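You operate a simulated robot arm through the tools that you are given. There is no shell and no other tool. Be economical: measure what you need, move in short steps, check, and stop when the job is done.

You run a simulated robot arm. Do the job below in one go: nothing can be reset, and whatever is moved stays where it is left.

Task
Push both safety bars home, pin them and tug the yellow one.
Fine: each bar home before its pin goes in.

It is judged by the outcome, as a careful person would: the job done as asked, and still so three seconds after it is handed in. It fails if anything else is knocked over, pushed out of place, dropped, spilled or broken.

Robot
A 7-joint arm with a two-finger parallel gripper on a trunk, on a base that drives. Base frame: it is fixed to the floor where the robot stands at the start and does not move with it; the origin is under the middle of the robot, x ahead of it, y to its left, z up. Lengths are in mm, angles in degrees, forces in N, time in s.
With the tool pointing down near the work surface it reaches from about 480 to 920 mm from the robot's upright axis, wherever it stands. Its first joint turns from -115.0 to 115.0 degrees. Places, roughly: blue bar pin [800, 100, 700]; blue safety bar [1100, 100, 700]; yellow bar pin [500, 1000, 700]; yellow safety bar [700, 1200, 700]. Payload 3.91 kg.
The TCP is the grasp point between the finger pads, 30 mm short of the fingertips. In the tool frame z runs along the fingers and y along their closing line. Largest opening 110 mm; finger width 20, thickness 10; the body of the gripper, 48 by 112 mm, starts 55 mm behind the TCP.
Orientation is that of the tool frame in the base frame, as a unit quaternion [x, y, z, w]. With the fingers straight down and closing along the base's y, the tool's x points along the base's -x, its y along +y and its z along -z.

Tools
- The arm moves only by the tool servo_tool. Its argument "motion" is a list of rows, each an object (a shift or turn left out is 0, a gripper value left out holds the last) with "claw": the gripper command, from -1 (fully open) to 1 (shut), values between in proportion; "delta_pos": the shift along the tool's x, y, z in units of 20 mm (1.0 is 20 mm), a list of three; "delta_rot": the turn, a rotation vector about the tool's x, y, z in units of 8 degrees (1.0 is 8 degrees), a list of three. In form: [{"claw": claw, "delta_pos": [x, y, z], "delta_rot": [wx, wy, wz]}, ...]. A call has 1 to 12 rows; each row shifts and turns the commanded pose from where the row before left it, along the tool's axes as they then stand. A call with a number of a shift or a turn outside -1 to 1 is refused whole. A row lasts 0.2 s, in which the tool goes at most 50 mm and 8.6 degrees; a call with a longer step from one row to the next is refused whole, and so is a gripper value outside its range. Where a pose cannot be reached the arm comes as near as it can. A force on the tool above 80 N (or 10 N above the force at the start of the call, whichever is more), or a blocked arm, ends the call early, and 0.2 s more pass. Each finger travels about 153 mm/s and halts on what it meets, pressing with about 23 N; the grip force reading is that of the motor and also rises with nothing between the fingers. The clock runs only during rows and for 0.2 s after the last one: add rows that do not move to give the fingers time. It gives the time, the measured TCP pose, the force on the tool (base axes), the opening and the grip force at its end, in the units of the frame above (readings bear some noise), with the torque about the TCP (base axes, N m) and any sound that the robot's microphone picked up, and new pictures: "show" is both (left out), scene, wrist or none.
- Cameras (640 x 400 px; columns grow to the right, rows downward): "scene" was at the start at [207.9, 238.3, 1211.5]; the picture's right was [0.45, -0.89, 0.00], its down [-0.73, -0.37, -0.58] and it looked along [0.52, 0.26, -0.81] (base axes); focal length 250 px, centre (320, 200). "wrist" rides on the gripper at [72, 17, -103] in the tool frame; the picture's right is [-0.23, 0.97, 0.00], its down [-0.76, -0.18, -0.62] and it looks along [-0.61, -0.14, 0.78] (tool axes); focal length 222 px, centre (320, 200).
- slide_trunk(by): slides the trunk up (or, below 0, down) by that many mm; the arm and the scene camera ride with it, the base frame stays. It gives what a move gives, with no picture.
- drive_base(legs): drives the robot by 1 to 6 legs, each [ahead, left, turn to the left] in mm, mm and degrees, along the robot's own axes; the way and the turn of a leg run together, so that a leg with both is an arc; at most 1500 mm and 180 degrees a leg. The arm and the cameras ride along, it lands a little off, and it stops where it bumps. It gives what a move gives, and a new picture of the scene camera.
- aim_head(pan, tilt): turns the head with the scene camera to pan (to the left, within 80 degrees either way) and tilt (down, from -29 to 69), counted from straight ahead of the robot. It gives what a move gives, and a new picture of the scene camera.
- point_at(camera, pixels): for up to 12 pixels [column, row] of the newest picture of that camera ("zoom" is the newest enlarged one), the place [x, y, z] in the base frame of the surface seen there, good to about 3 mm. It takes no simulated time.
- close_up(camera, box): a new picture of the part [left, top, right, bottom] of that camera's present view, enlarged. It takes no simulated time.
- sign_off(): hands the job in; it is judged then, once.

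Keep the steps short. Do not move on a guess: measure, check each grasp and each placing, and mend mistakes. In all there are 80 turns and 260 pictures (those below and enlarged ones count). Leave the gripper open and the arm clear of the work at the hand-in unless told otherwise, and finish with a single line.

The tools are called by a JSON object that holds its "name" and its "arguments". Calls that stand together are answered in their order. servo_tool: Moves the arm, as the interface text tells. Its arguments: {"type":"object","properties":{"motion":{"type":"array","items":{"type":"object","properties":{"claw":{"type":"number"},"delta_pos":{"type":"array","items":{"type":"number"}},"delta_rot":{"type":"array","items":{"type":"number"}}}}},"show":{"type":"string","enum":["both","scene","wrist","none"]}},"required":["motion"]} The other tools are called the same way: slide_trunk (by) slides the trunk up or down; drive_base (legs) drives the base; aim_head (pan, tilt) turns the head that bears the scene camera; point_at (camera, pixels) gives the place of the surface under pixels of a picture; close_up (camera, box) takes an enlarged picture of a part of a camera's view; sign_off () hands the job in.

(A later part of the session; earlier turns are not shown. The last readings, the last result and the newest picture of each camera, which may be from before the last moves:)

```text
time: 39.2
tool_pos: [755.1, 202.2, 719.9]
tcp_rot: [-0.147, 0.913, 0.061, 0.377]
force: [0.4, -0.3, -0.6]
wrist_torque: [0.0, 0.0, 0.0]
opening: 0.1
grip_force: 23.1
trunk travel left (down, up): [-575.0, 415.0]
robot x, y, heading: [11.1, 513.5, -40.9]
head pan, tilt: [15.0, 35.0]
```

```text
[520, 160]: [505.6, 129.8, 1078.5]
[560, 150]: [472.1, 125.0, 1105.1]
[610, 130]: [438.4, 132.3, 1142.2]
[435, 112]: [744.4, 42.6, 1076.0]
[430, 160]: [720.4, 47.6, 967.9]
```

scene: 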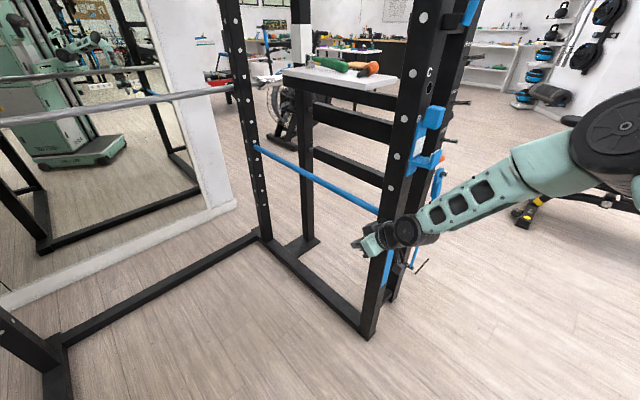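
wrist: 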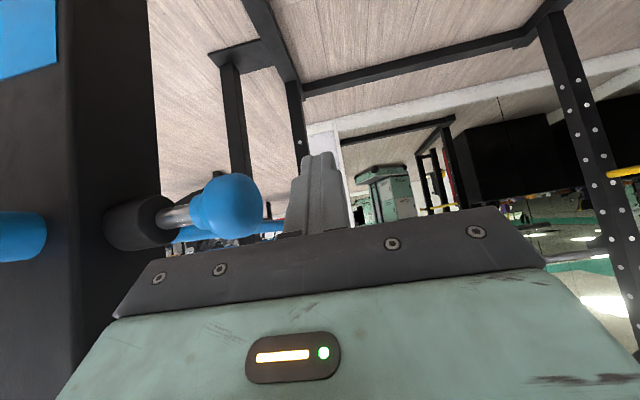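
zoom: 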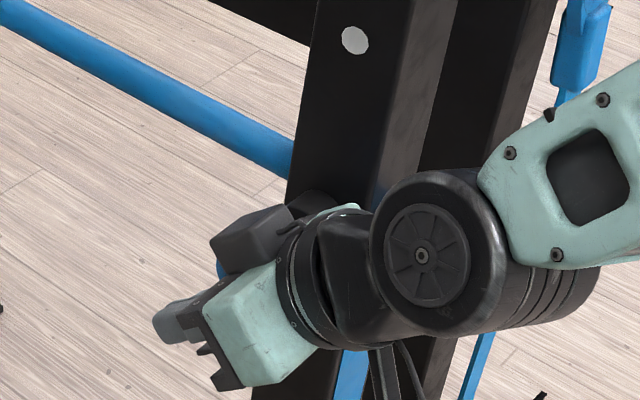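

The arm links stay well clear of the J-cup (x≤660 against 720). Pushing the knob sideways in small steps.

{"name": "servo_tool", "arguments": {"motion": [{"delta_pos": [0, -0.8, 0]}, {"delta_pos": [0, -0.3, 0]}, {"delta_pos": [0, -0.3, 0]}, {"delta_pos": [0, -0.3, 0]}, {"delta_pos": [0, -0.3, 0]}], "show": "wrist"}}

```text
time: 40.4
tool_pos: [768.5, 164.5, 722.0]
tcp_rot: [-0.148, 0.912, 0.061, 0.377]
force: [-1.1, 1.4, 0.1]
wrist_torque: [-0.02, 0.01, 0.0]
opening: 0.2
grip_force: 22.5
trunk travel left (down, up): [-575.0, 415.0]
robot x, y, heading: [14.1, 510.3, -41.0]
head pan, tilt: [15.0, 35.0]
```

wrist: 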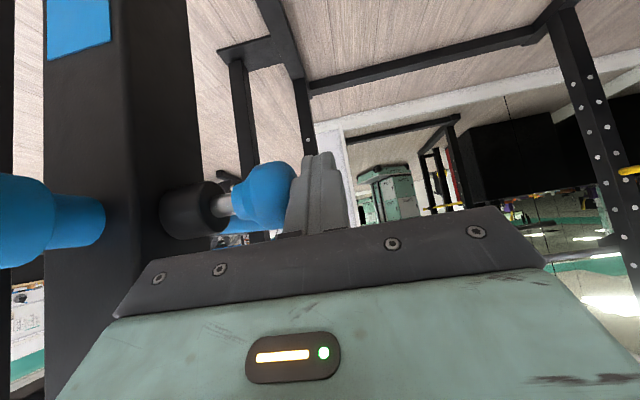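

The finger touches the knob and it is moving with little force. I'll continue to the stop.

{"name": "servo_tool", "arguments": {"motion": [{"delta_pos": [0, -0.25, 0]}, {"delta_pos": [0, -0.25, 0]}, {"delta_pos": [0, -0.25, 0]}, {"delta_pos": [0, -0.25, 0]}], "show": "wrist"}}

```text
time: 41.4
tool_pos: [770.9, 158.6, 721.1]
tcp_rot: [-0.152, 0.912, 0.067, 0.374]
force: [-29.3, 47.2, 9.0]
wrist_torque: [-0.24, -0.06, -0.44]
opening: 0.0
grip_force: 23.2
trunk travel left (down, up): [-575.0, 415.0]
robot x, y, heading: [15.6, 508.1, -40.7]
head pan, tilt: [15.0, 35.0]
```

wrist: 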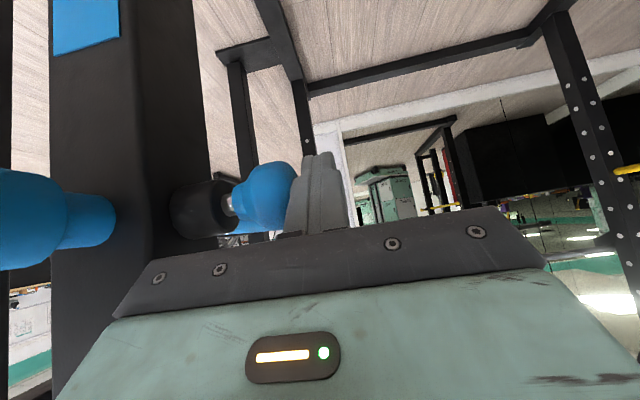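

Resistance is now about 55 N after roughly 20 mm of pin travel. I'll zoom in to see whether the pin is fully seated.

{"name": "close_up", "arguments": {"camera": "wrist", "box": [150, 140, 310, 240]}}

{"name": "point_at", "arguments": {"camera": "zoom", "pixels": [[150, 200], [290, 220], [315, 240], [335, 250], [370, 240], [450, 200], [530, 200], [560, 200]]}}

```text
4.00 times, centred on (230, 190) of wrist
```

zoom: 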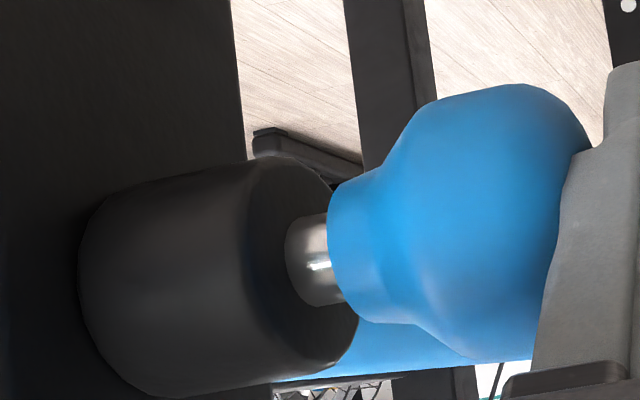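

```text
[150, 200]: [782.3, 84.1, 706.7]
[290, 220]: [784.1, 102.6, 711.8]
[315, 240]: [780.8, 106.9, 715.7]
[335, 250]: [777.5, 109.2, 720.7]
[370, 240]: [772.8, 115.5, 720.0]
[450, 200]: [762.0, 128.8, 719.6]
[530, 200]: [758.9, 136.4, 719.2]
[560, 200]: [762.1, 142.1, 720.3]
```

About 8 mm of rod is still exposed between collar and knob. I'll back the finger off and see whether the pin stays or springs out.

{"name": "servo_tool", "arguments": {"motion": [{"delta_pos": [0, 0.8, 0]}, {"delta_pos": [0, 0.8, 0]}, {"delta_pos": [0, 0.8, 0]}], "show": "wrist"}}

{"name": "close_up", "arguments": {"camera": "wrist", "box": [120, 140, 280, 240]}}

```text
time: 42.2
tool_pos: [760.2, 189.4, 723.8]
tcp_rot: [-0.146, 0.912, 0.06, 0.378]
force: [0.7, 0.2, -0.5]
wrist_torque: [-0.01, -0.06, -0.01]
opening: 0.0
grip_force: 22.9
trunk travel left (down, up): [-575.0, 415.0]
robot x, y, heading: [18.4, 515.3, -40.8]
head pan, tilt: [15.0, 35.0]
```

wrist: 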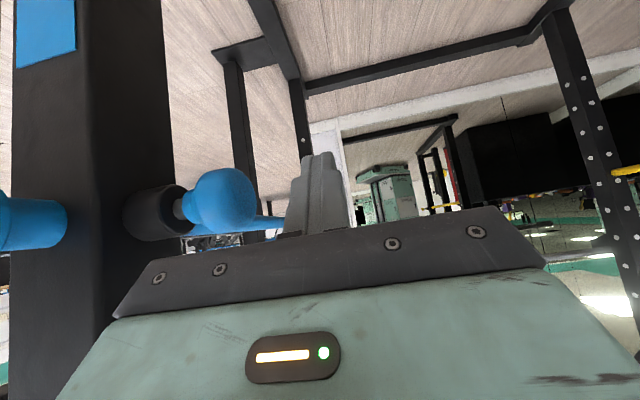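

```text
4.00 times, centred on (200, 190) of wrist
```

zoom: 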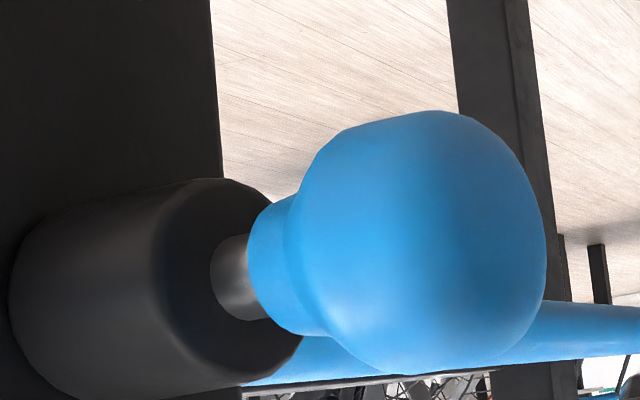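

The pin stays in; it ended at a hard stop, in contrast to its free sliding. Retracting along the approach path, opening the gripper once clear.

{"name": "servo_tool", "arguments": {"motion": [{"delta_pos": [0.378, 0.3, -0.928]}, {"delta_pos": [0.378, 0.3, -0.928]}, {"delta_pos": [0.378, 0.2, -0.928]}, {"delta_pos": [0.378, 0, -0.928]}, {"delta_pos": [0.378, 0, -0.928]}, {"delta_pos": [0.378, 0, -0.928]}, {"delta_pos": [0.378, 0, -0.928]}, {"delta_pos": [0.378, 0, -0.928]}, {"claw": -1, "delta_pos": [0.2, 0, -0.928]}, {}], "show": "scene"}}

{"name": "close_up", "arguments": {"camera": "scene", "box": [340, 190, 436, 250]}}

```text
time: 44.4
tool_pos: [598.4, 153.6, 791.9]
tcp_rot: [-0.146, 0.913, 0.06, 0.377]
force: [-0.4, -0.9, 0.2]
wrist_torque: [-0.02, -0.02, -0.02]
opening: 110.2
grip_force: 0.0
trunk travel left (down, up): [-575.0, 415.0]
robot x, y, heading: [15.0, 512.5, -40.8]
head pan, tilt: [15.0, 35.0]
```

scene: 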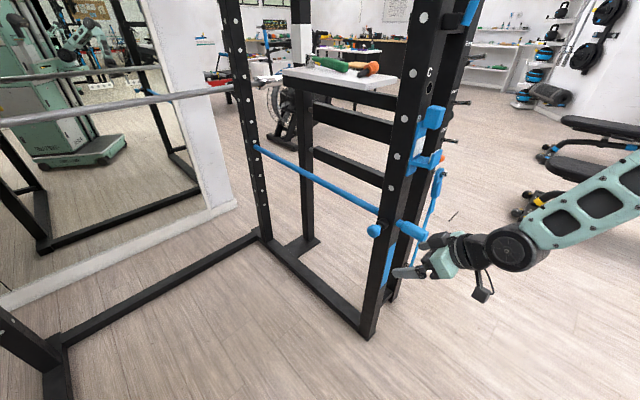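

```text
6.67 times, centred on (388, 220) of scene
```

zoom: 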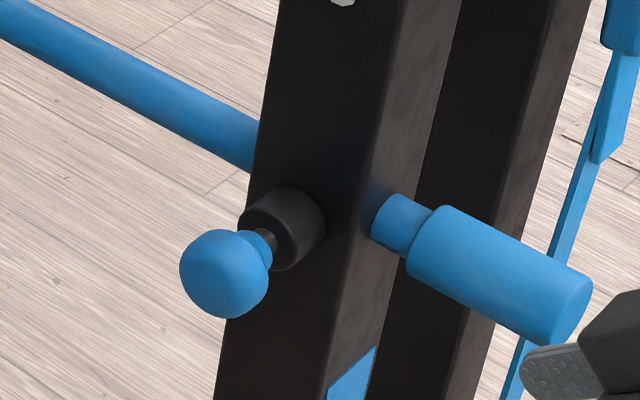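

The blue pin is in and the bar is unchanged. Now drive to the yellow side: turn left 42°, shift to about (101,250), then turn left 74° more. I checked the arm's sweep radius (~700 mm) against the knob and uprights.

{"name": "drive_base", "arguments": {"legs": [[0, 0, 42], [82, -264, 0], [0, 0, 74]]}}

{"name": "aim_head", "arguments": {"pan": -10, "tilt": 35}}

```text
time: 51.5
tool_pos: [156.7, 928.1, 791.7]
tcp_rot: [0.853, -0.355, -0.353, -0.146]
force: [-0.4, 0.5, -0.9]
wrist_torque: [0.0, -0.01, -0.02]
opening: 109.7
grip_force: 0.2
trunk travel left (down, up): [-575.0, 415.0]
robot x, y, heading: [94.6, 249.7, 75.4]
head pan, tilt: [15.0, 35.0]
```

scene: 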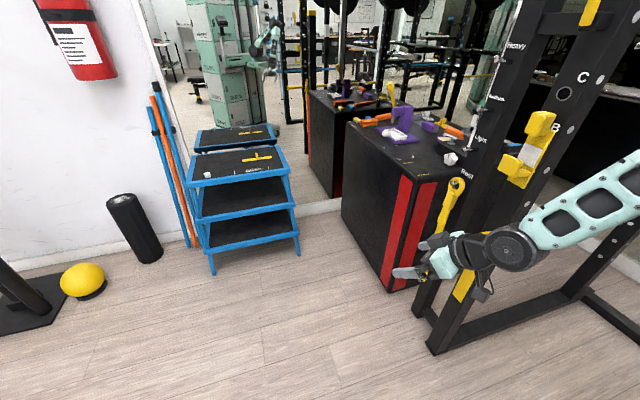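

```text
time: 52.4
tool_pos: [157.3, 928.4, 791.6]
tcp_rot: [0.854, -0.355, -0.352, -0.147]
force: [-0.6, -0.9, 0.3]
wrist_torque: [-0.01, 0.0, 0.0]
opening: 110.3
grip_force: 0.2
trunk travel left (down, up): [-575.0, 415.0]
robot x, y, heading: [98.9, 243.4, 75.8]
head pan, tilt: [-10.0, 35.0]
```

scene: 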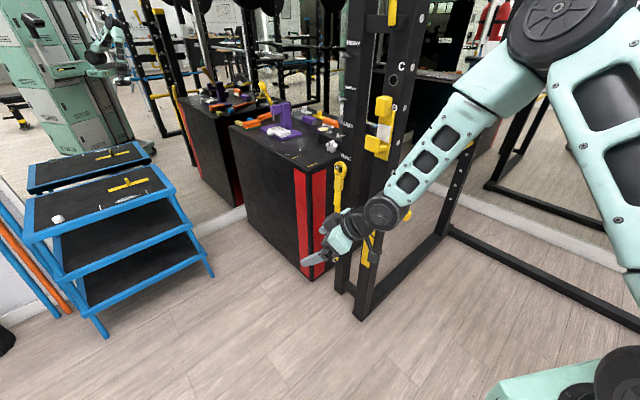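

The tool yaw is now about 135°. I'll rotate it about 116.5° right around vertical, back to the bar direction, with the TCP staying in place in free air.

{"name": "servo_tool", "arguments": {"motion": [{"delta_rot": [0.72, 0, 0.72]}, {"delta_rot": [0.72, 0, 0.72]}, {"delta_rot": [0.72, 0, 0.72]}, {"delta_rot": [0.72, 0, 0.72]}, {"delta_rot": [0.72, 0, 0.72]}, {"delta_rot": [0.72, 0, 0.72]}, {"delta_rot": [0.72, 0, 0.72]}, {"delta_rot": [0.72, 0, 0.72]}, {"delta_rot": [0.72, 0, 0.72]}, {"delta_rot": [0.72, 0, 0.72]}, {"delta_rot": [0.72, 0, 0.72]}, {"delta_rot": [0.72, 0, 0.72]}], "show": "scene"}}

```text
time: 55.0
tool_pos: [155.0, 926.9, 792.0]
tcp_rot: [-0.294, 0.876, 0.12, 0.363]
force: [0.1, -0.6, -0.3]
wrist_torque: [0.01, -0.02, 0.02]
opening: 109.8
grip_force: 0.2
trunk travel left (down, up): [-575.0, 415.0]
robot x, y, heading: [96.5, 244.4, 75.8]
head pan, tilt: [-10.0, 35.0]
```

scene: 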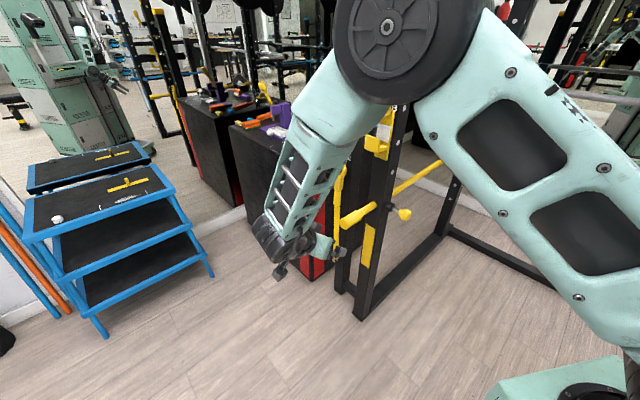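

Yaw is 36.9°. Another 18.4° to the right, then measure the yellow handle and knob.

{"name": "servo_tool", "arguments": {"motion": [{"delta_rot": [0.542, 0, 0.542]}, {"delta_rot": [0.542, 0, 0.542]}, {"delta_rot": [0.542, 0, 0.542]}, {}]}}

{"name": "close_up", "arguments": {"camera": "scene", "box": [300, 170, 428, 250]}}

```text
time: 56.0
tool_pos: [156.5, 929.6, 790.4]
tcp_rot: [-0.149, 0.911, 0.061, 0.378]
force: [0.2, 0.3, 0.5]
wrist_torque: [0.0, 0.01, 0.01]
opening: 110.0
grip_force: 0.1
trunk travel left (down, up): [-575.0, 415.0]
robot x, y, heading: [98.0, 247.6, 75.6]
head pan, tilt: [-10.0, 35.0]
```

scene: 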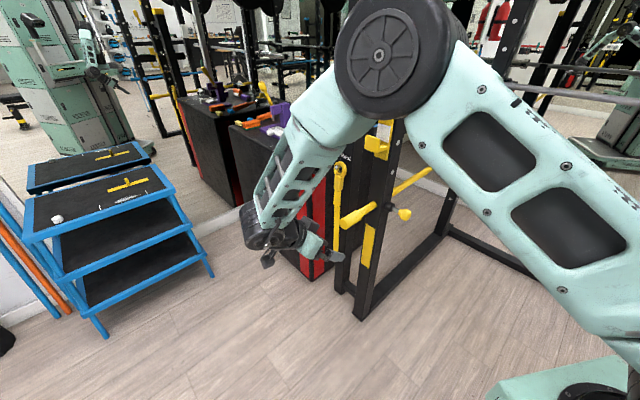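
wrist: 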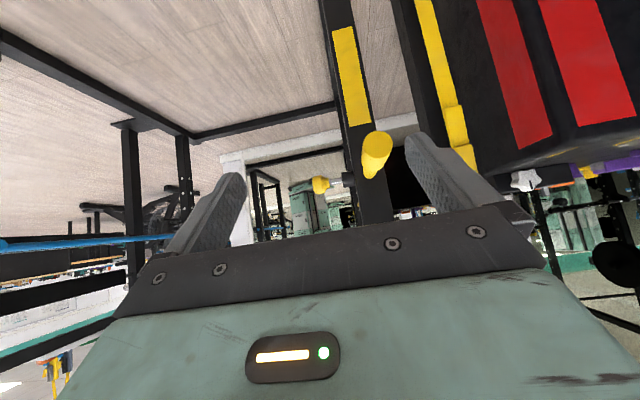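

```text
5.00 times, centred on (364, 210) of scene
```

zoom: 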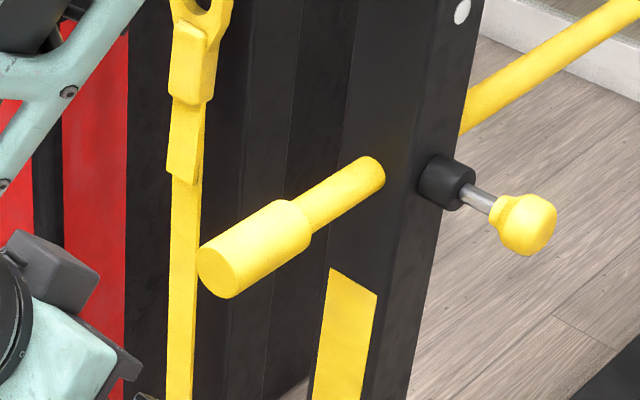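

{"name": "point_at", "arguments": {"camera": "zoom", "pixels": [[220, 270], [230, 295], [215, 245], [240, 235], [270, 255], [290, 205], [300, 250], [345, 170], [345, 205], [360, 190], [380, 160]]}}

{"name": "point_at", "arguments": {"camera": "zoom", "pixels": [[530, 235], [548, 220], [515, 230], [545, 240], [500, 215], [475, 200], [460, 180], [430, 180], [395, 150], [375, 130], [400, 230], [540, 90]]}}

```text
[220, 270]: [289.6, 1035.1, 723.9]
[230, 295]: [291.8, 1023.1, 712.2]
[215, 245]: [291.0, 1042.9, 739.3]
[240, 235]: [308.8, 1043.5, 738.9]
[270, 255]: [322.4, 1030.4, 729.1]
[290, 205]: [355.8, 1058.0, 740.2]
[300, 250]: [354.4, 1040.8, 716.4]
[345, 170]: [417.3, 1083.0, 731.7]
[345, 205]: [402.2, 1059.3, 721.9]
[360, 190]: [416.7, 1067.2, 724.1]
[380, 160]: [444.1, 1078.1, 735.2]
```

```text
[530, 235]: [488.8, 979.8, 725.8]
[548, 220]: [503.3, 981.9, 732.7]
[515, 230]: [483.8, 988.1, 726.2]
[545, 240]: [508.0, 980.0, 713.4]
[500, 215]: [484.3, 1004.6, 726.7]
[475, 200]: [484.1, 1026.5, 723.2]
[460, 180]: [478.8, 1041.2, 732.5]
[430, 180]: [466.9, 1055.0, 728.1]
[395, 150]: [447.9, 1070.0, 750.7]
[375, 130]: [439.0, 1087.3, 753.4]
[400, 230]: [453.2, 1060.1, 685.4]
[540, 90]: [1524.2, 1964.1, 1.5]
```

The yellow handle axis has lateral offset 892 and its end is at about (290,1037), so the grasp point is (312,1044,720). Moving to the standoff at (231,1017,805).

{"name": "servo_tool", "arguments": {"motion": [{"claw": -1, "delta_pos": [-0.8, 0.592, 0.593]}, {"delta_pos": [-0.8, 0.592, 0.593]}, {"delta_pos": [-0.8, 0.592, 0.593]}, {"delta_pos": [-0.8, 0.592, 0.593]}, {"delta_pos": [-0.8, 0.592, 0.593]}]}}

```text
time: 57.2
tool_pos: [230.0, 1017.8, 803.4]
tcp_rot: [-0.151, 0.912, 0.062, 0.377]
force: [0.3, 0.1, 0.8]
wrist_torque: [0.0, 0.01, -0.01]
opening: 110.0
grip_force: 0.1
trunk travel left (down, up): [-575.0, 415.0]
robot x, y, heading: [98.1, 245.5, 75.5]
head pan, tilt: [-10.0, 35.0]
```

scene: 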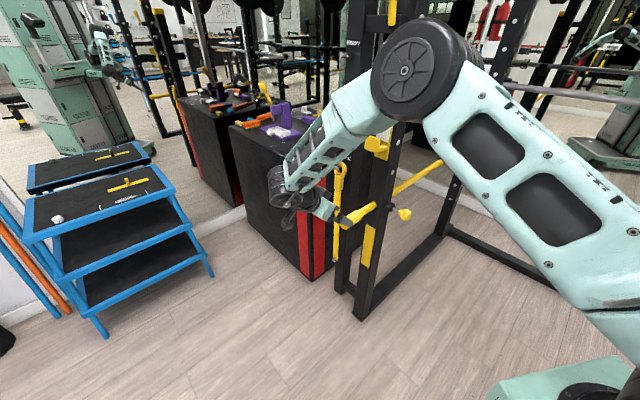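
wrist: 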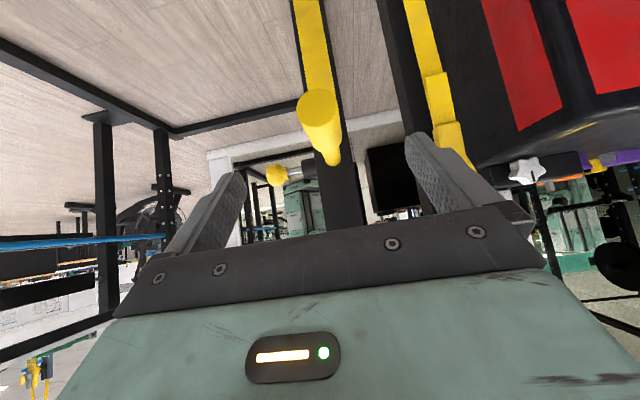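

The handle is centred the same way it was on blue. I'll check the elbow and forearm clearance to the yellow J-cup before advancing.

{"name": "point_at", "arguments": {"camera": "scene", "pixels": [[404, 70], [440, 60], [350, 110], [370, 130], [385, 115], [378, 145], [392, 14], [310, 150]]}}

{"name": "servo_tool", "arguments": {"motion": [{"delta_pos": [0, 0, 1]}, {"delta_pos": [0, 0, 1]}, {"delta_pos": [0, 0, 1]}, {"delta_pos": [0, 0, 1]}, {"delta_pos": [0, 0, 1]}, {"delta_pos": [0, 0, 1]}]}}

{"name": "close_up", "arguments": {"camera": "scene", "box": [300, 170, 428, 250]}}

```text
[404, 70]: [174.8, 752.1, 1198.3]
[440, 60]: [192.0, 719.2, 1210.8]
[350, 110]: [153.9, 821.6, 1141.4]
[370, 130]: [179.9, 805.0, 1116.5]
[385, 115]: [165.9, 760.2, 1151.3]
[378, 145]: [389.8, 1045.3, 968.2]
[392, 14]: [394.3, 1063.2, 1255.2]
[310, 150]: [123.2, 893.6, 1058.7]
```

```text
time: 58.6
tool_pos: [311.5, 1043.6, 719.0]
tcp_rot: [-0.15, 0.912, 0.061, 0.378]
force: [-0.6, -0.1, -0.3]
wrist_torque: [0.03, -0.01, -0.03]
opening: 109.9
grip_force: 0.1
trunk travel left (down, up): [-575.0, 415.0]
robot x, y, heading: [97.2, 245.4, 75.6]
head pan, tilt: [-10.0, 35.0]
```

scene: 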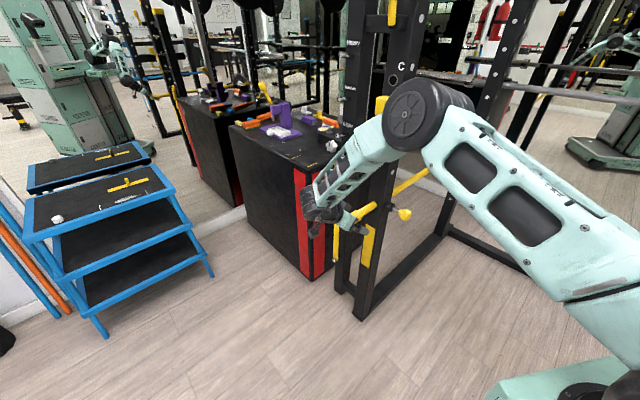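
wrist: 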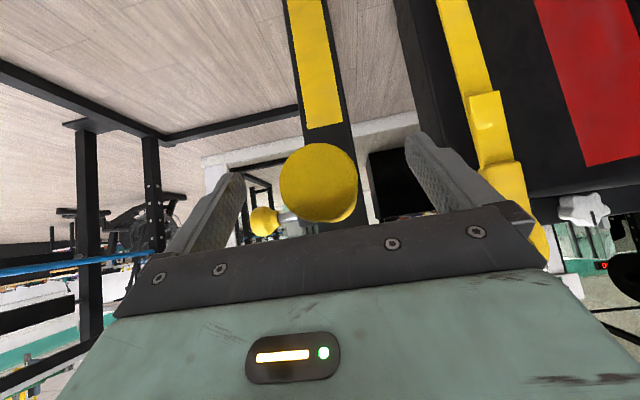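

```text
5.00 times, centred on (364, 210) of scene
```

zoom: 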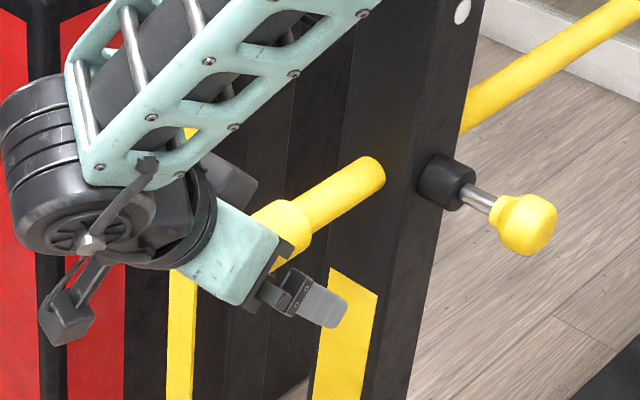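

It's centred, and the elbow is well clear (about 230 mm from the J-cup). Closing the gripper.

{"name": "servo_tool", "arguments": {"motion": [{"claw": 1}, {}, {}, {}], "show": "none"}}

```text
time: 59.6
tool_pos: [310.1, 1044.2, 718.9]
tcp_rot: [-0.15, 0.912, 0.063, 0.377]
force: [-6.9, 28.4, -7.6]
wrist_torque: [0.4, 0.62, -1.03]
opening: 37.8
grip_force: 44.9
trunk travel left (down, up): [-575.0, 415.0]
robot x, y, heading: [96.7, 247.3, 75.6]
head pan, tilt: [-10.0, 35.0]
```

There's a 29 N side load, so I'll shift +4 mm sideways and then push 40 mm along the bar.

{"name": "servo_tool", "arguments": {"motion": [{"claw": 1, "delta_pos": [0, 0.1, 0]}, {"delta_pos": [0, 0.1, 0]}, {"delta_pos": [-0.354, 0, 0.354]}, {"delta_pos": [-0.354, 0, 0.354]}, {"delta_pos": [-0.354, 0, 0.354]}, {"delta_pos": [-0.354, 0, 0.354]}], "show": "none"}}

{"name": "close_up", "arguments": {"camera": "scene", "box": [300, 170, 428, 250]}}

```text
time: 61.0
tool_pos: [349.8, 1058.2, 719.7]
tcp_rot: [-0.149, 0.912, 0.059, 0.378]
force: [1.0, -8.1, -10.1]
wrist_torque: [-0.08, -0.79, -1.18]
opening: 37.6
grip_force: 45.5
trunk travel left (down, up): [-575.0, 415.0]
robot x, y, heading: [96.4, 249.8, 75.2]
head pan, tilt: [-10.0, 35.0]
```

```text
5.00 times, centred on (364, 210) of scene
```

zoom: 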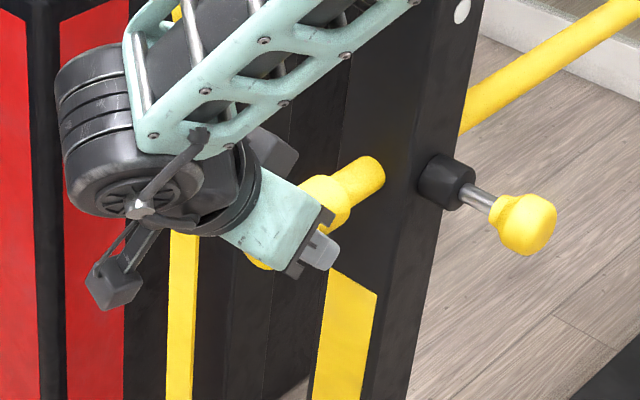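

The bar moves freely (42 mm so far). Continuing in 5 mm steps toward the stop.

{"name": "servo_tool", "arguments": {"motion": [{"delta_pos": [-0.177, 0, 0.177]}, {"delta_pos": [-0.177, 0, 0.177]}, {"delta_pos": [-0.177, 0, 0.177]}, {"delta_pos": [-0.177, 0, 0.177]}, {"delta_pos": [-0.177, 0, 0.177]}], "show": "none"}}

{"name": "close_up", "arguments": {"camera": "scene", "box": [300, 170, 428, 250]}}

```text
time: 62.2
tool_pos: [372.7, 1065.0, 719.9]
tcp_rot: [-0.148, 0.912, 0.059, 0.379]
force: [6.1, -45.4, -1.5]
wrist_torque: [0.26, -0.61, -1.2]
opening: 37.8
grip_force: 44.3
trunk travel left (down, up): [-575.0, 415.0]
robot x, y, heading: [98.4, 245.3, 75.6]
head pan, tilt: [-10.0, 35.0]
```

```text
5.00 times, centred on (364, 210) of scene
```

zoom: 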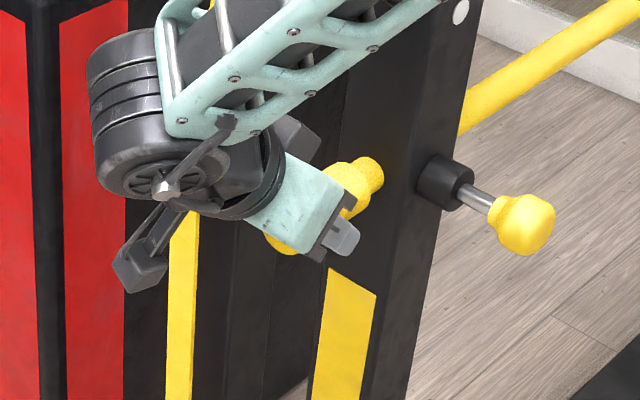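

Axial force is low, but a 45 N side load has built up from my sideways shift. I'll take out about 3 mm of it and keep pushing in small steps.

{"name": "servo_tool", "arguments": {"motion": [{"delta_pos": [0, -0.08, 0]}, {"delta_pos": [0, -0.08, 0]}, {}, {"delta_pos": [-0.14, 0, 0.14]}, {"delta_pos": [-0.14, 0, 0.14]}], "show": "none"}}

{"name": "close_up", "arguments": {"camera": "scene", "box": [332, 184, 396, 224]}}

```text
time: 63.4
tool_pos: [372.3, 1064.9, 719.2]
tcp_rot: [-0.152, 0.913, 0.06, 0.374]
force: [-32.1, -47.7, 3.7]
wrist_torque: [-0.22, -0.99, -1.73]
opening: 38.0
grip_force: 45.3
trunk travel left (down, up): [-575.0, 415.0]
robot x, y, heading: [100.1, 247.6, 75.7]
head pan, tilt: [-10.0, 35.0]
```

```text
10.00 times, centred on (364, 204) of scene
```

zoom: 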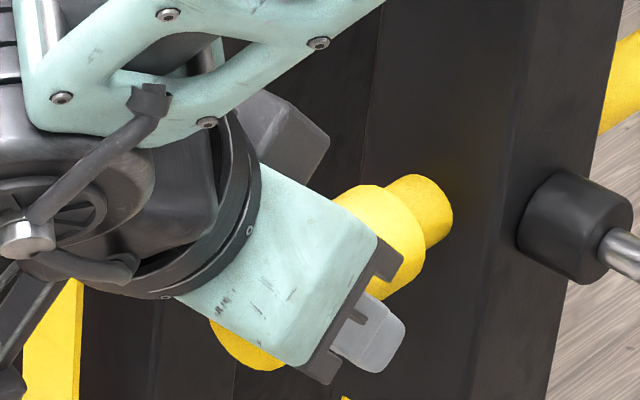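

The axial force is rising now (about 46 N) with no further motion. I'll ease the remaining side load and press once more to confirm the stop.

{"name": "servo_tool", "arguments": {"motion": [{"delta_pos": [0, -0.1, 0]}, {"delta_pos": [0, -0.1, 0]}, {"delta_pos": [-0.07, 0, 0.07]}, {"delta_pos": [-0.04, 0, 0.04]}, {}], "show": "none"}}

{"name": "close_up", "arguments": {"camera": "scene", "box": [332, 184, 396, 224]}}

```text
time: 64.6
tool_pos: [372.7, 1064.8, 721.0]
tcp_rot: [-0.153, 0.914, 0.062, 0.372]
force: [-56.8, -17.2, -7.3]
wrist_torque: [-0.05, -0.13, -1.39]
opening: 38.0
grip_force: 44.7
trunk travel left (down, up): [-575.0, 415.0]
robot x, y, heading: [98.0, 250.8, 75.8]
head pan, tilt: [-10.0, 35.0]
```

```text
10.00 times, centred on (364, 204) of scene
```

zoom: 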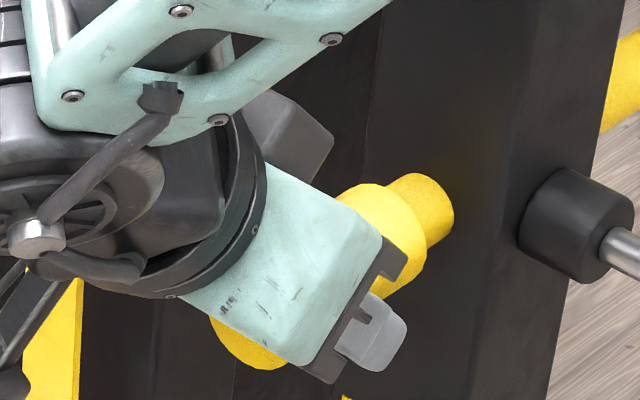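

There's a hard stop at 59 N with no motion, and the same residual gap as blue, so yellow is home. Relaxing, opening, and backing off along the tool.

{"name": "servo_tool", "arguments": {"motion": [{"delta_pos": [0.1, 0, -0.1]}, {"delta_pos": [0.08, 0, -0.08]}, {"claw": -1}, {}, {}, {"delta_pos": [0, 0, -1]}, {"delta_pos": [0, 0, -1]}, {"delta_pos": [0, 0, -1]}, {"delta_pos": [0, 0, -1]}, {"delta_pos": [0, 0, -1]}], "show": "scene"}}

{"name": "close_up", "arguments": {"camera": "scene", "box": [332, 170, 428, 230]}}

{"name": "point_at", "arguments": {"camera": "zoom", "pixels": [[170, 250], [180, 200], [230, 210], [290, 165], [480, 225], [500, 235], [520, 200], [450, 220], [430, 200], [370, 160], [340, 160]]}}

```text
time: 66.8
tool_pos: [312.2, 1038.7, 791.8]
tcp_rot: [-0.15, 0.912, 0.062, 0.377]
force: [0.7, 0.4, -0.5]
wrist_torque: [-0.04, 0.0, 0.03]
opening: 110.2
grip_force: 0.1
trunk travel left (down, up): [-575.0, 415.0]
robot x, y, heading: [98.6, 252.3, 75.7]
head pan, tilt: [-10.0, 35.0]
```

scene: 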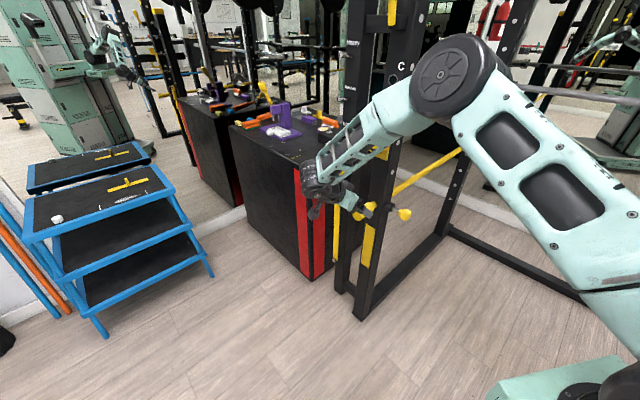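

```text
6.67 times, centred on (380, 200) of scene
```

zoom: 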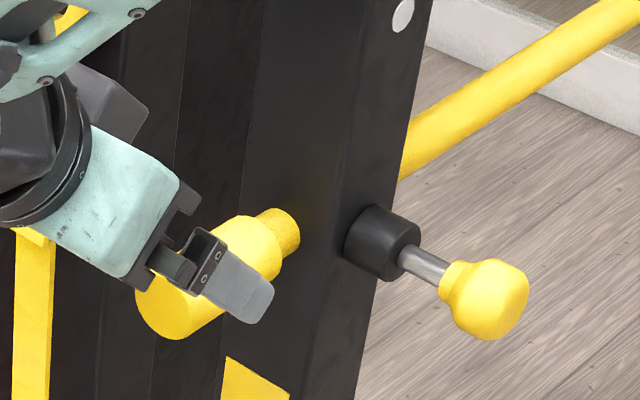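

```text
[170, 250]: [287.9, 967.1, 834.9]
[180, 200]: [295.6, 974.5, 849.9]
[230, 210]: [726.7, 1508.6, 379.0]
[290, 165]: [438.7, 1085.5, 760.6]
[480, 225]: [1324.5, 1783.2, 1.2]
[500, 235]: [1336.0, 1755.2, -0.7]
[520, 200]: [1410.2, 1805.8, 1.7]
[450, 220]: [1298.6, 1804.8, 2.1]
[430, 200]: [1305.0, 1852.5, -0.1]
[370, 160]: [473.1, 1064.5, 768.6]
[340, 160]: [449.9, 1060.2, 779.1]
```

The handle stayed put. Next is the yellow pin: its knob end is at about (496,974,721) and it pushes toward (−0.317,0.948). I'll close the fingers, shift right 154 mm, then advance beside the knob to (507,941,721).

{"name": "servo_tool", "arguments": {"motion": [{"claw": 1, "delta_pos": [0, -0.963, 0]}, {"delta_pos": [0, -0.963, 0]}, {"delta_pos": [0, -0.963, 0]}, {"delta_pos": [0, -0.963, 0]}, {"delta_pos": [0, -0.963, 0]}, {"delta_pos": [0, -0.963, 0]}, {"delta_pos": [0, -0.963, 0]}, {"delta_pos": [0, -0.963, 0]}], "show": "none"}}

{"name": "servo_tool", "arguments": {"motion": [{"delta_pos": [-0.33, 0, 0.888]}, {"delta_pos": [-0.33, 0, 0.888]}, {"delta_pos": [-0.33, 0, 0.888]}, {"delta_pos": [-0.33, 0, 0.888]}, {"delta_pos": [-0.33, 0, 0.888]}, {"delta_pos": [-0.33, 0, 0.888]}, {"delta_pos": [-0.33, 0, 0.888]}, {"delta_pos": [-0.33, 0, 0.888]}, {"delta_pos": [-0.33, 0, 0.888]}]}}

{"name": "close_up", "arguments": {"camera": "scene", "box": [316, 160, 460, 250]}}

```text
time: 68.6
tool_pos: [359.8, 894.6, 793.1]
tcp_rot: [-0.15, 0.912, 0.062, 0.377]
force: [-0.4, 0.0, 0.2]
wrist_torque: [-0.04, 0.0, -0.05]
opening: 0.0
grip_force: 22.9
trunk travel left (down, up): [-575.0, 415.0]
robot x, y, heading: [100.8, 249.9, 75.6]
head pan, tilt: [-10.0, 35.0]
```

```text
time: 70.6
tool_pos: [508.5, 942.6, 720.8]
tcp_rot: [-0.15, 0.912, 0.062, 0.377]
force: [1.2, 0.5, 0.2]
wrist_torque: [-0.02, -0.03, -0.03]
opening: 0.0
grip_force: 23.0
trunk travel left (down, up): [-575.0, 415.0]
robot x, y, heading: [100.0, 243.2, 75.7]
head pan, tilt: [-10.0, 35.0]
```

scene: 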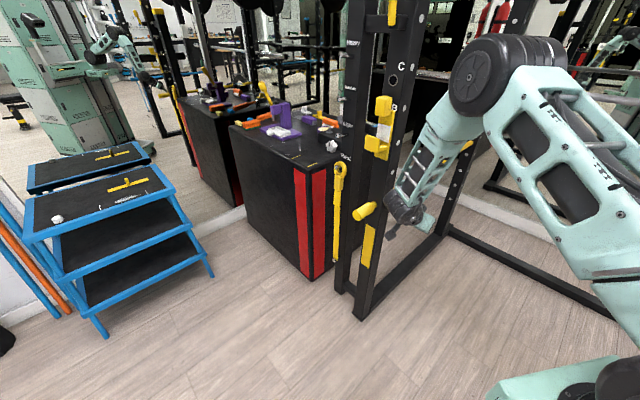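
wrist: 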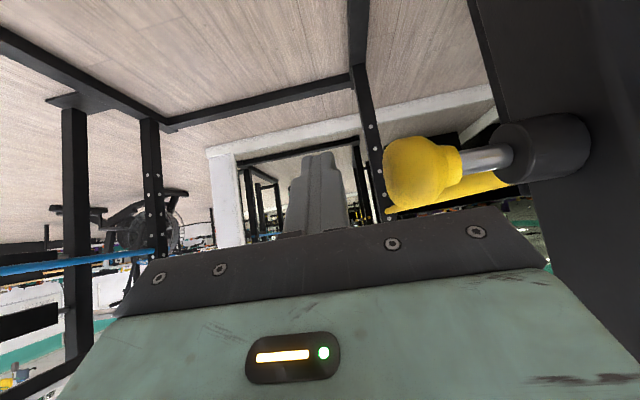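

```text
4.44 times, centred on (388, 205) of scene
```

zoom: 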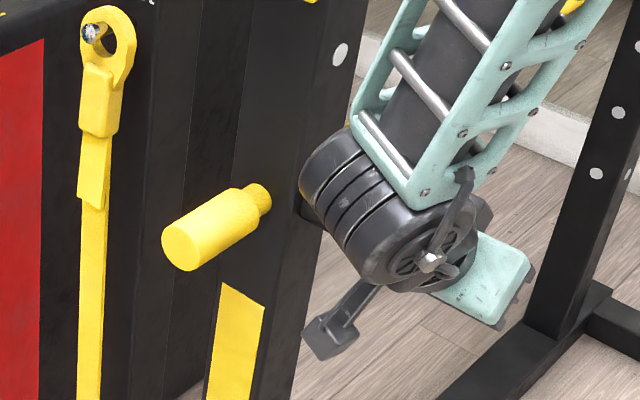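

The knob is just left of the closed fingers. I'll check the wrist and forearm clearance to the upright and J-cup, and look at the gripper zoom.

{"name": "point_at", "arguments": {"camera": "zoom", "pixels": [[320, 165], [350, 140], [350, 230], [380, 60], [400, 20], [430, 90], [330, 320], [215, 235], [190, 250]]}}

{"name": "point_at", "arguments": {"camera": "scene", "pixels": [[378, 145], [385, 110], [430, 130], [420, 150]]}}

```text
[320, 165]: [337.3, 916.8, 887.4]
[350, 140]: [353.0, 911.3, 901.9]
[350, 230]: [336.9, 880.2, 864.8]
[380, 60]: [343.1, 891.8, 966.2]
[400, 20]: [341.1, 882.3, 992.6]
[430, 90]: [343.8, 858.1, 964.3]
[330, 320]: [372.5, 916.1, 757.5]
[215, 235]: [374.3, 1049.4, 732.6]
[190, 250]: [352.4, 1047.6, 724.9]
```

```text
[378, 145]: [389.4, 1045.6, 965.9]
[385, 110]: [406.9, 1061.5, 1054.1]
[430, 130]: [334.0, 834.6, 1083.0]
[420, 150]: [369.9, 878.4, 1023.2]
```

Clearances are fine, at least 75 mm. Pushing the knob in small steps.

{"name": "servo_tool", "arguments": {"motion": [{"delta_pos": [0, 0.8, 0]}, {"delta_pos": [0, 0.3, 0]}, {"delta_pos": [0, 0.3, 0]}, {"delta_pos": [0, 0.3, 0]}, {"delta_pos": [0, 0.3, 0]}], "show": "wrist"}}

{"name": "servo_tool", "arguments": {"motion": [{"delta_pos": [0, 0.25, 0]}, {"delta_pos": [0, 0.25, 0]}, {"delta_pos": [0, 0.25, 0]}], "show": "wrist"}}

```text
time: 71.8
tool_pos: [497.0, 981.8, 718.9]
tcp_rot: [-0.152, 0.912, 0.062, 0.377]
force: [0.1, 0.3, -0.5]
wrist_torque: [0.05, -0.01, 0.04]
opening: 0.0
grip_force: 22.8
trunk travel left (down, up): [-575.0, 415.0]
robot x, y, heading: [94.9, 250.5, 75.6]
head pan, tilt: [-10.0, 35.0]
```

wrist: 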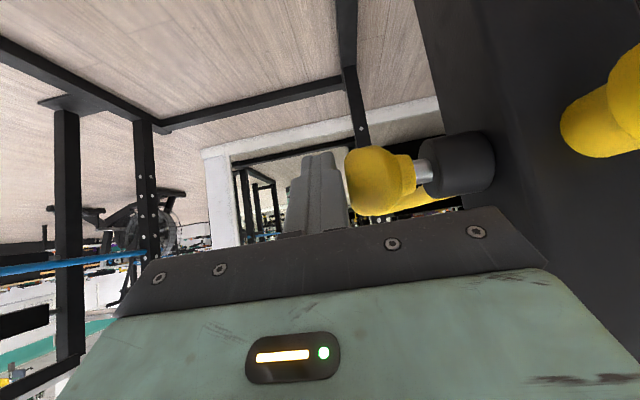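

```text
time: 72.6
tool_pos: [495.6, 985.8, 719.5]
tcp_rot: [-0.146, 0.912, 0.055, 0.379]
force: [7.7, -65.7, 13.1]
wrist_torque: [0.55, 0.05, -0.02]
opening: 0.1
grip_force: 22.8
trunk travel left (down, up): [-575.0, 415.0]
robot x, y, heading: [100.9, 247.0, 75.4]
head pan, tilt: [-10.0, 35.0]
```

wrist: 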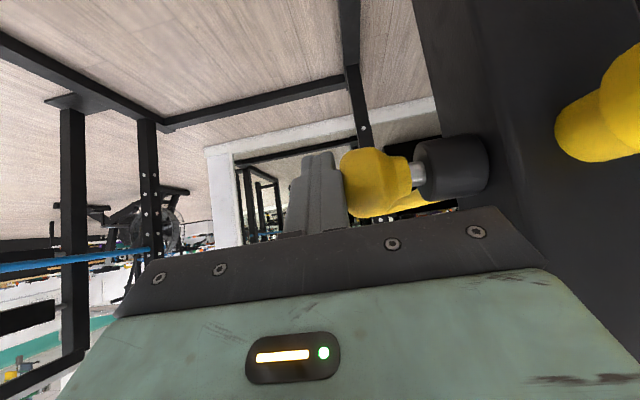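

The yellow pin stops at the same depth as blue (TCP 84 mm off the upright face, ~20 mm travel, 66 N). Backing off and checking it stays.

{"name": "servo_tool", "arguments": {"motion": [{"delta_pos": [0, -0.9, 0]}, {"delta_pos": [0, -0.9, 0]}, {"delta_pos": [0, -0.9, 0]}], "show": "wrist"}}

{"name": "close_up", "arguments": {"camera": "wrist", "box": [360, 110, 520, 210]}}

```text
time: 73.4
tool_pos: [507.9, 945.9, 721.5]
tcp_rot: [-0.151, 0.911, 0.063, 0.378]
force: [0.5, 1.0, 0.2]
wrist_torque: [0.01, -0.02, 0.0]
opening: 0.1
grip_force: 23.0
trunk travel left (down, up): [-575.0, 415.0]
robot x, y, heading: [99.8, 248.0, 75.5]
head pan, tilt: [-10.0, 35.0]
```

wrist: 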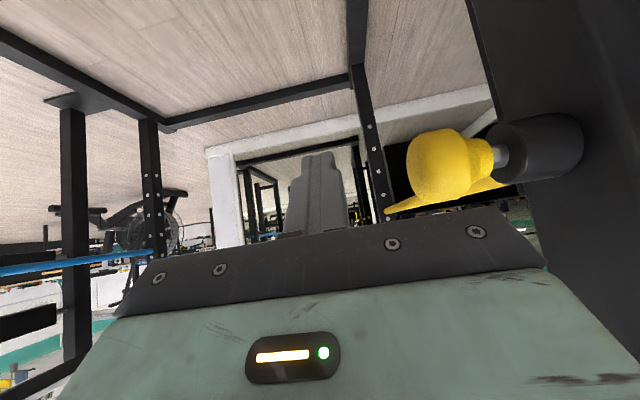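

```text
4.00 times, centred on (440, 160) of wrist
```

zoom: 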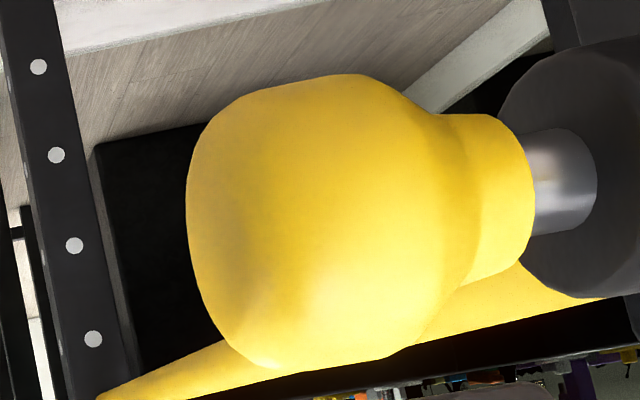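

The pin stays in. Retracting, shifting back left over the handle with the gripper opening, to the standoff for the tug.

{"name": "servo_tool", "arguments": {"motion": [{"delta_pos": [0.33, 0, -0.888]}, {"delta_pos": [0.33, 0, -0.888]}, {"delta_pos": [0.33, 0, -0.888]}, {"delta_pos": [0.33, 0, -0.888]}, {"delta_pos": [0.33, 0, -0.888]}, {"delta_pos": [0.33, 0, -0.888]}, {"delta_pos": [0.33, 0, -0.888]}, {"delta_pos": [0.33, 0, -0.888]}, {"delta_pos": [0.33, 0, -0.888]}], "show": "none"}}

{"name": "servo_tool", "arguments": {"motion": [{"claw": -1, "delta_pos": [0.035, 0.97, -0.15]}, {"delta_pos": [0.035, 0.97, -0.15]}, {"delta_pos": [0.035, 0.97, -0.15]}, {"delta_pos": [0.035, 0.97, -0.15]}, {"delta_pos": [0.035, 0.97, -0.15]}, {"delta_pos": [0.035, 0.97, -0.15]}, {"delta_pos": [0.035, 0.97, -0.15]}, {"delta_pos": [0.035, 0.97, -0.15]}]}}

{"name": "close_up", "arguments": {"camera": "scene", "box": [332, 170, 428, 230]}}

```text
time: 75.4
tool_pos: [362.7, 895.8, 793.5]
tcp_rot: [-0.15, 0.912, 0.062, 0.377]
force: [0.2, 0.3, 0.7]
wrist_torque: [0.01, 0.01, -0.02]
opening: 0.0
grip_force: 23.5
trunk travel left (down, up): [-575.0, 415.0]
robot x, y, heading: [99.4, 247.3, 75.4]
head pan, tilt: [-10.0, 35.0]
```

```text
time: 77.2
tool_pos: [292.2, 1035.6, 803.3]
tcp_rot: [-0.15, 0.912, 0.06, 0.378]
force: [0.0, -0.2, -0.2]
wrist_torque: [0.01, 0.01, -0.03]
opening: 109.9
grip_force: 0.0
trunk travel left (down, up): [-575.0, 415.0]
robot x, y, heading: [98.2, 250.8, 75.6]
head pan, tilt: [-10.0, 35.0]
```

scene: 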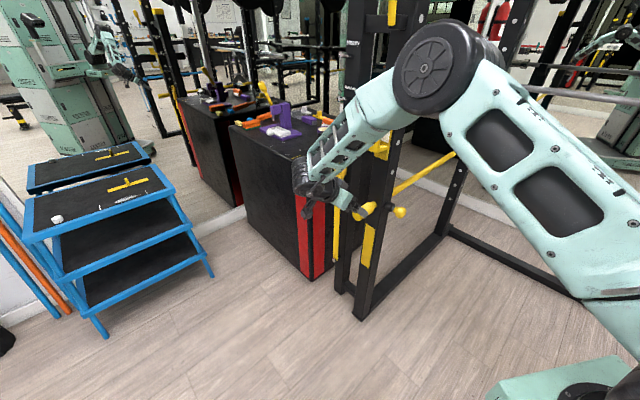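
wrist: 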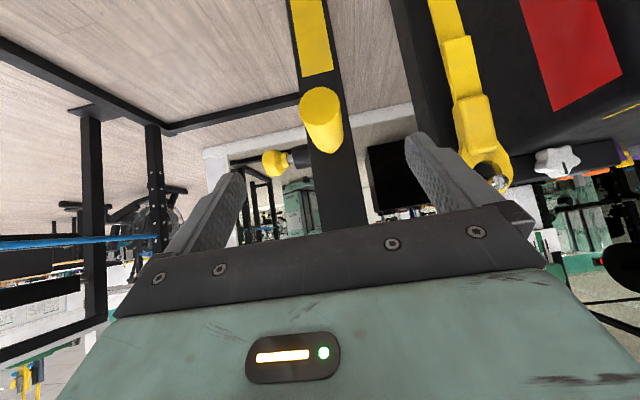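

```text
6.67 times, centred on (380, 200) of scene
```

zoom: 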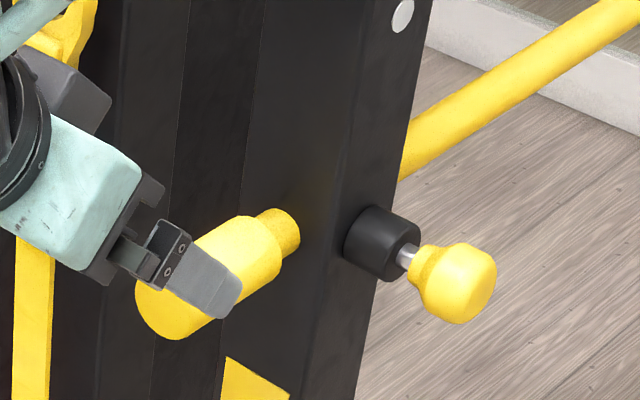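

The handle is centred again. I'll advance 120 mm along the tool and close on it.

{"name": "servo_tool", "arguments": {"motion": [{"delta_pos": [0, 0.02, 1]}, {"delta_pos": [0, 0.02, 1]}, {"delta_pos": [0, 0.02, 1]}, {"delta_pos": [0, 0.02, 1]}, {"delta_pos": [0, 0.02, 1]}, {"delta_pos": [0, 0, 1]}, {"claw": 1}, {}, {}, {}], "show": "wrist"}}

```text
time: 79.4
tool_pos: [371.7, 1065.0, 717.5]
tcp_rot: [-0.149, 0.912, 0.062, 0.378]
force: [0.5, 17.1, -3.8]
wrist_torque: [0.17, 0.15, -1.13]
opening: 37.7
grip_force: 45.2
trunk travel left (down, up): [-575.0, 415.0]
robot x, y, heading: [99.3, 249.1, 75.6]
head pan, tilt: [-10.0, 35.0]
```

wrist: 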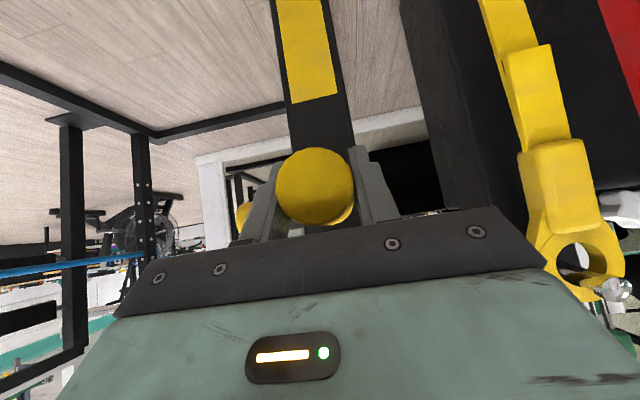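

Gripped at 37.7 mm. Now the tug: pulling back along the bar in 2 mm steps and watching force against motion.

{"name": "servo_tool", "arguments": {"motion": [{"delta_pos": [0.07, 0, -0.07]}, {"delta_pos": [0.07, 0, -0.07]}, {"delta_pos": [0.07, 0, -0.07]}, {}], "show": "none"}}

{"name": "close_up", "arguments": {"camera": "scene", "box": [332, 170, 428, 230]}}

```text
time: 80.4
tool_pos: [370.9, 1064.6, 718.1]
tcp_rot: [-0.148, 0.911, 0.061, 0.379]
force: [31.9, 54.9, -26.0]
wrist_torque: [-0.26, 0.12, -1.24]
opening: 38.0
grip_force: 44.9
trunk travel left (down, up): [-575.0, 415.0]
robot x, y, heading: [100.6, 249.0, 75.4]
head pan, tilt: [-10.0, 35.0]
```

```text
6.67 times, centred on (380, 200) of scene
```

zoom: 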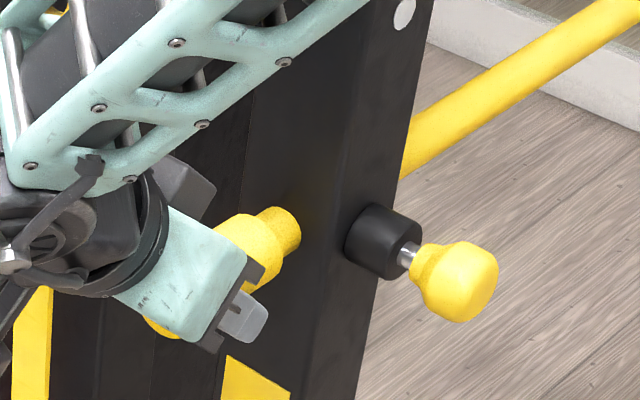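

The bar resists with about 48 N and moves less than 1 mm, where it slid freely before, so the pin holds. Relaxing, opening and backing off.

{"name": "servo_tool", "arguments": {"motion": [{"delta_pos": [-0.07, 0.06, 0.07]}, {"delta_pos": [-0.07, 0.06, 0.07]}, {"delta_pos": [-0.05, 0, 0.05]}, {"claw": -1}, {}, {}, {"delta_pos": [0, 0, -1]}, {"delta_pos": [0, 0, -1]}, {"delta_pos": [0, 0, -1]}, {"delta_pos": [0, 0, -1]}, {"delta_pos": [0, 0, -1]}, {"delta_pos": [0, 0, -1]}], "show": "none"}}

{"name": "servo_tool", "arguments": {"motion": [{"delta_pos": [0.8, -0.592, -0.593]}, {"delta_pos": [0.8, -0.592, -0.593]}, {"delta_pos": [0.8, -0.592, -0.593]}, {"delta_pos": [0.8, -0.592, -0.593]}, {"delta_pos": [0.8, -0.592, -0.593]}, {"delta_pos": [0.8, -0.592, -0.593]}], "show": "scene"}}

{"name": "close_up", "arguments": {"camera": "scene", "box": [316, 160, 460, 250]}}

{"name": "point_at", "arguments": {"camera": "zoom", "pixels": [[180, 250], [190, 225], [220, 200], [240, 190], [255, 215], [230, 230]]}}

```text
time: 83.0
tool_pos: [288.2, 1038.6, 805.1]
tcp_rot: [-0.149, 0.912, 0.061, 0.378]
force: [0.1, -0.7, -0.3]
wrist_torque: [0.02, 0.0, 0.02]
opening: 110.1
grip_force: 0.0
trunk travel left (down, up): [-575.0, 415.0]
robot x, y, heading: [98.9, 247.4, 75.5]
head pan, tilt: [-10.0, 35.0]
```

```text
time: 84.4
tool_pos: [199.6, 935.4, 787.0]
tcp_rot: [-0.15, 0.912, 0.062, 0.378]
force: [-0.5, -0.3, 0.1]
wrist_torque: [0.02, -0.01, 0.01]
opening: 109.8
grip_force: 0.1
trunk travel left (down, up): [-575.0, 415.0]
robot x, y, heading: [95.2, 247.9, 75.7]
head pan, tilt: [-10.0, 35.0]
```

scene: 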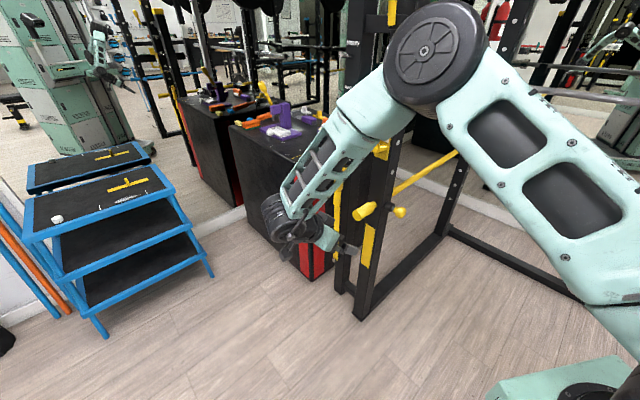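

```text
4.44 times, centred on (388, 205) of scene
```

zoom: 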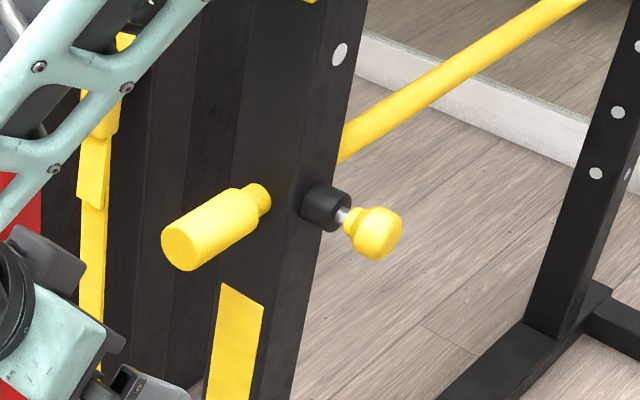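

```text
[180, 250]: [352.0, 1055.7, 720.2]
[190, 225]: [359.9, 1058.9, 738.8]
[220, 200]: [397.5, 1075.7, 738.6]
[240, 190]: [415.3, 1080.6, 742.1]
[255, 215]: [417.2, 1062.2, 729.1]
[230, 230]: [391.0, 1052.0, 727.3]
```

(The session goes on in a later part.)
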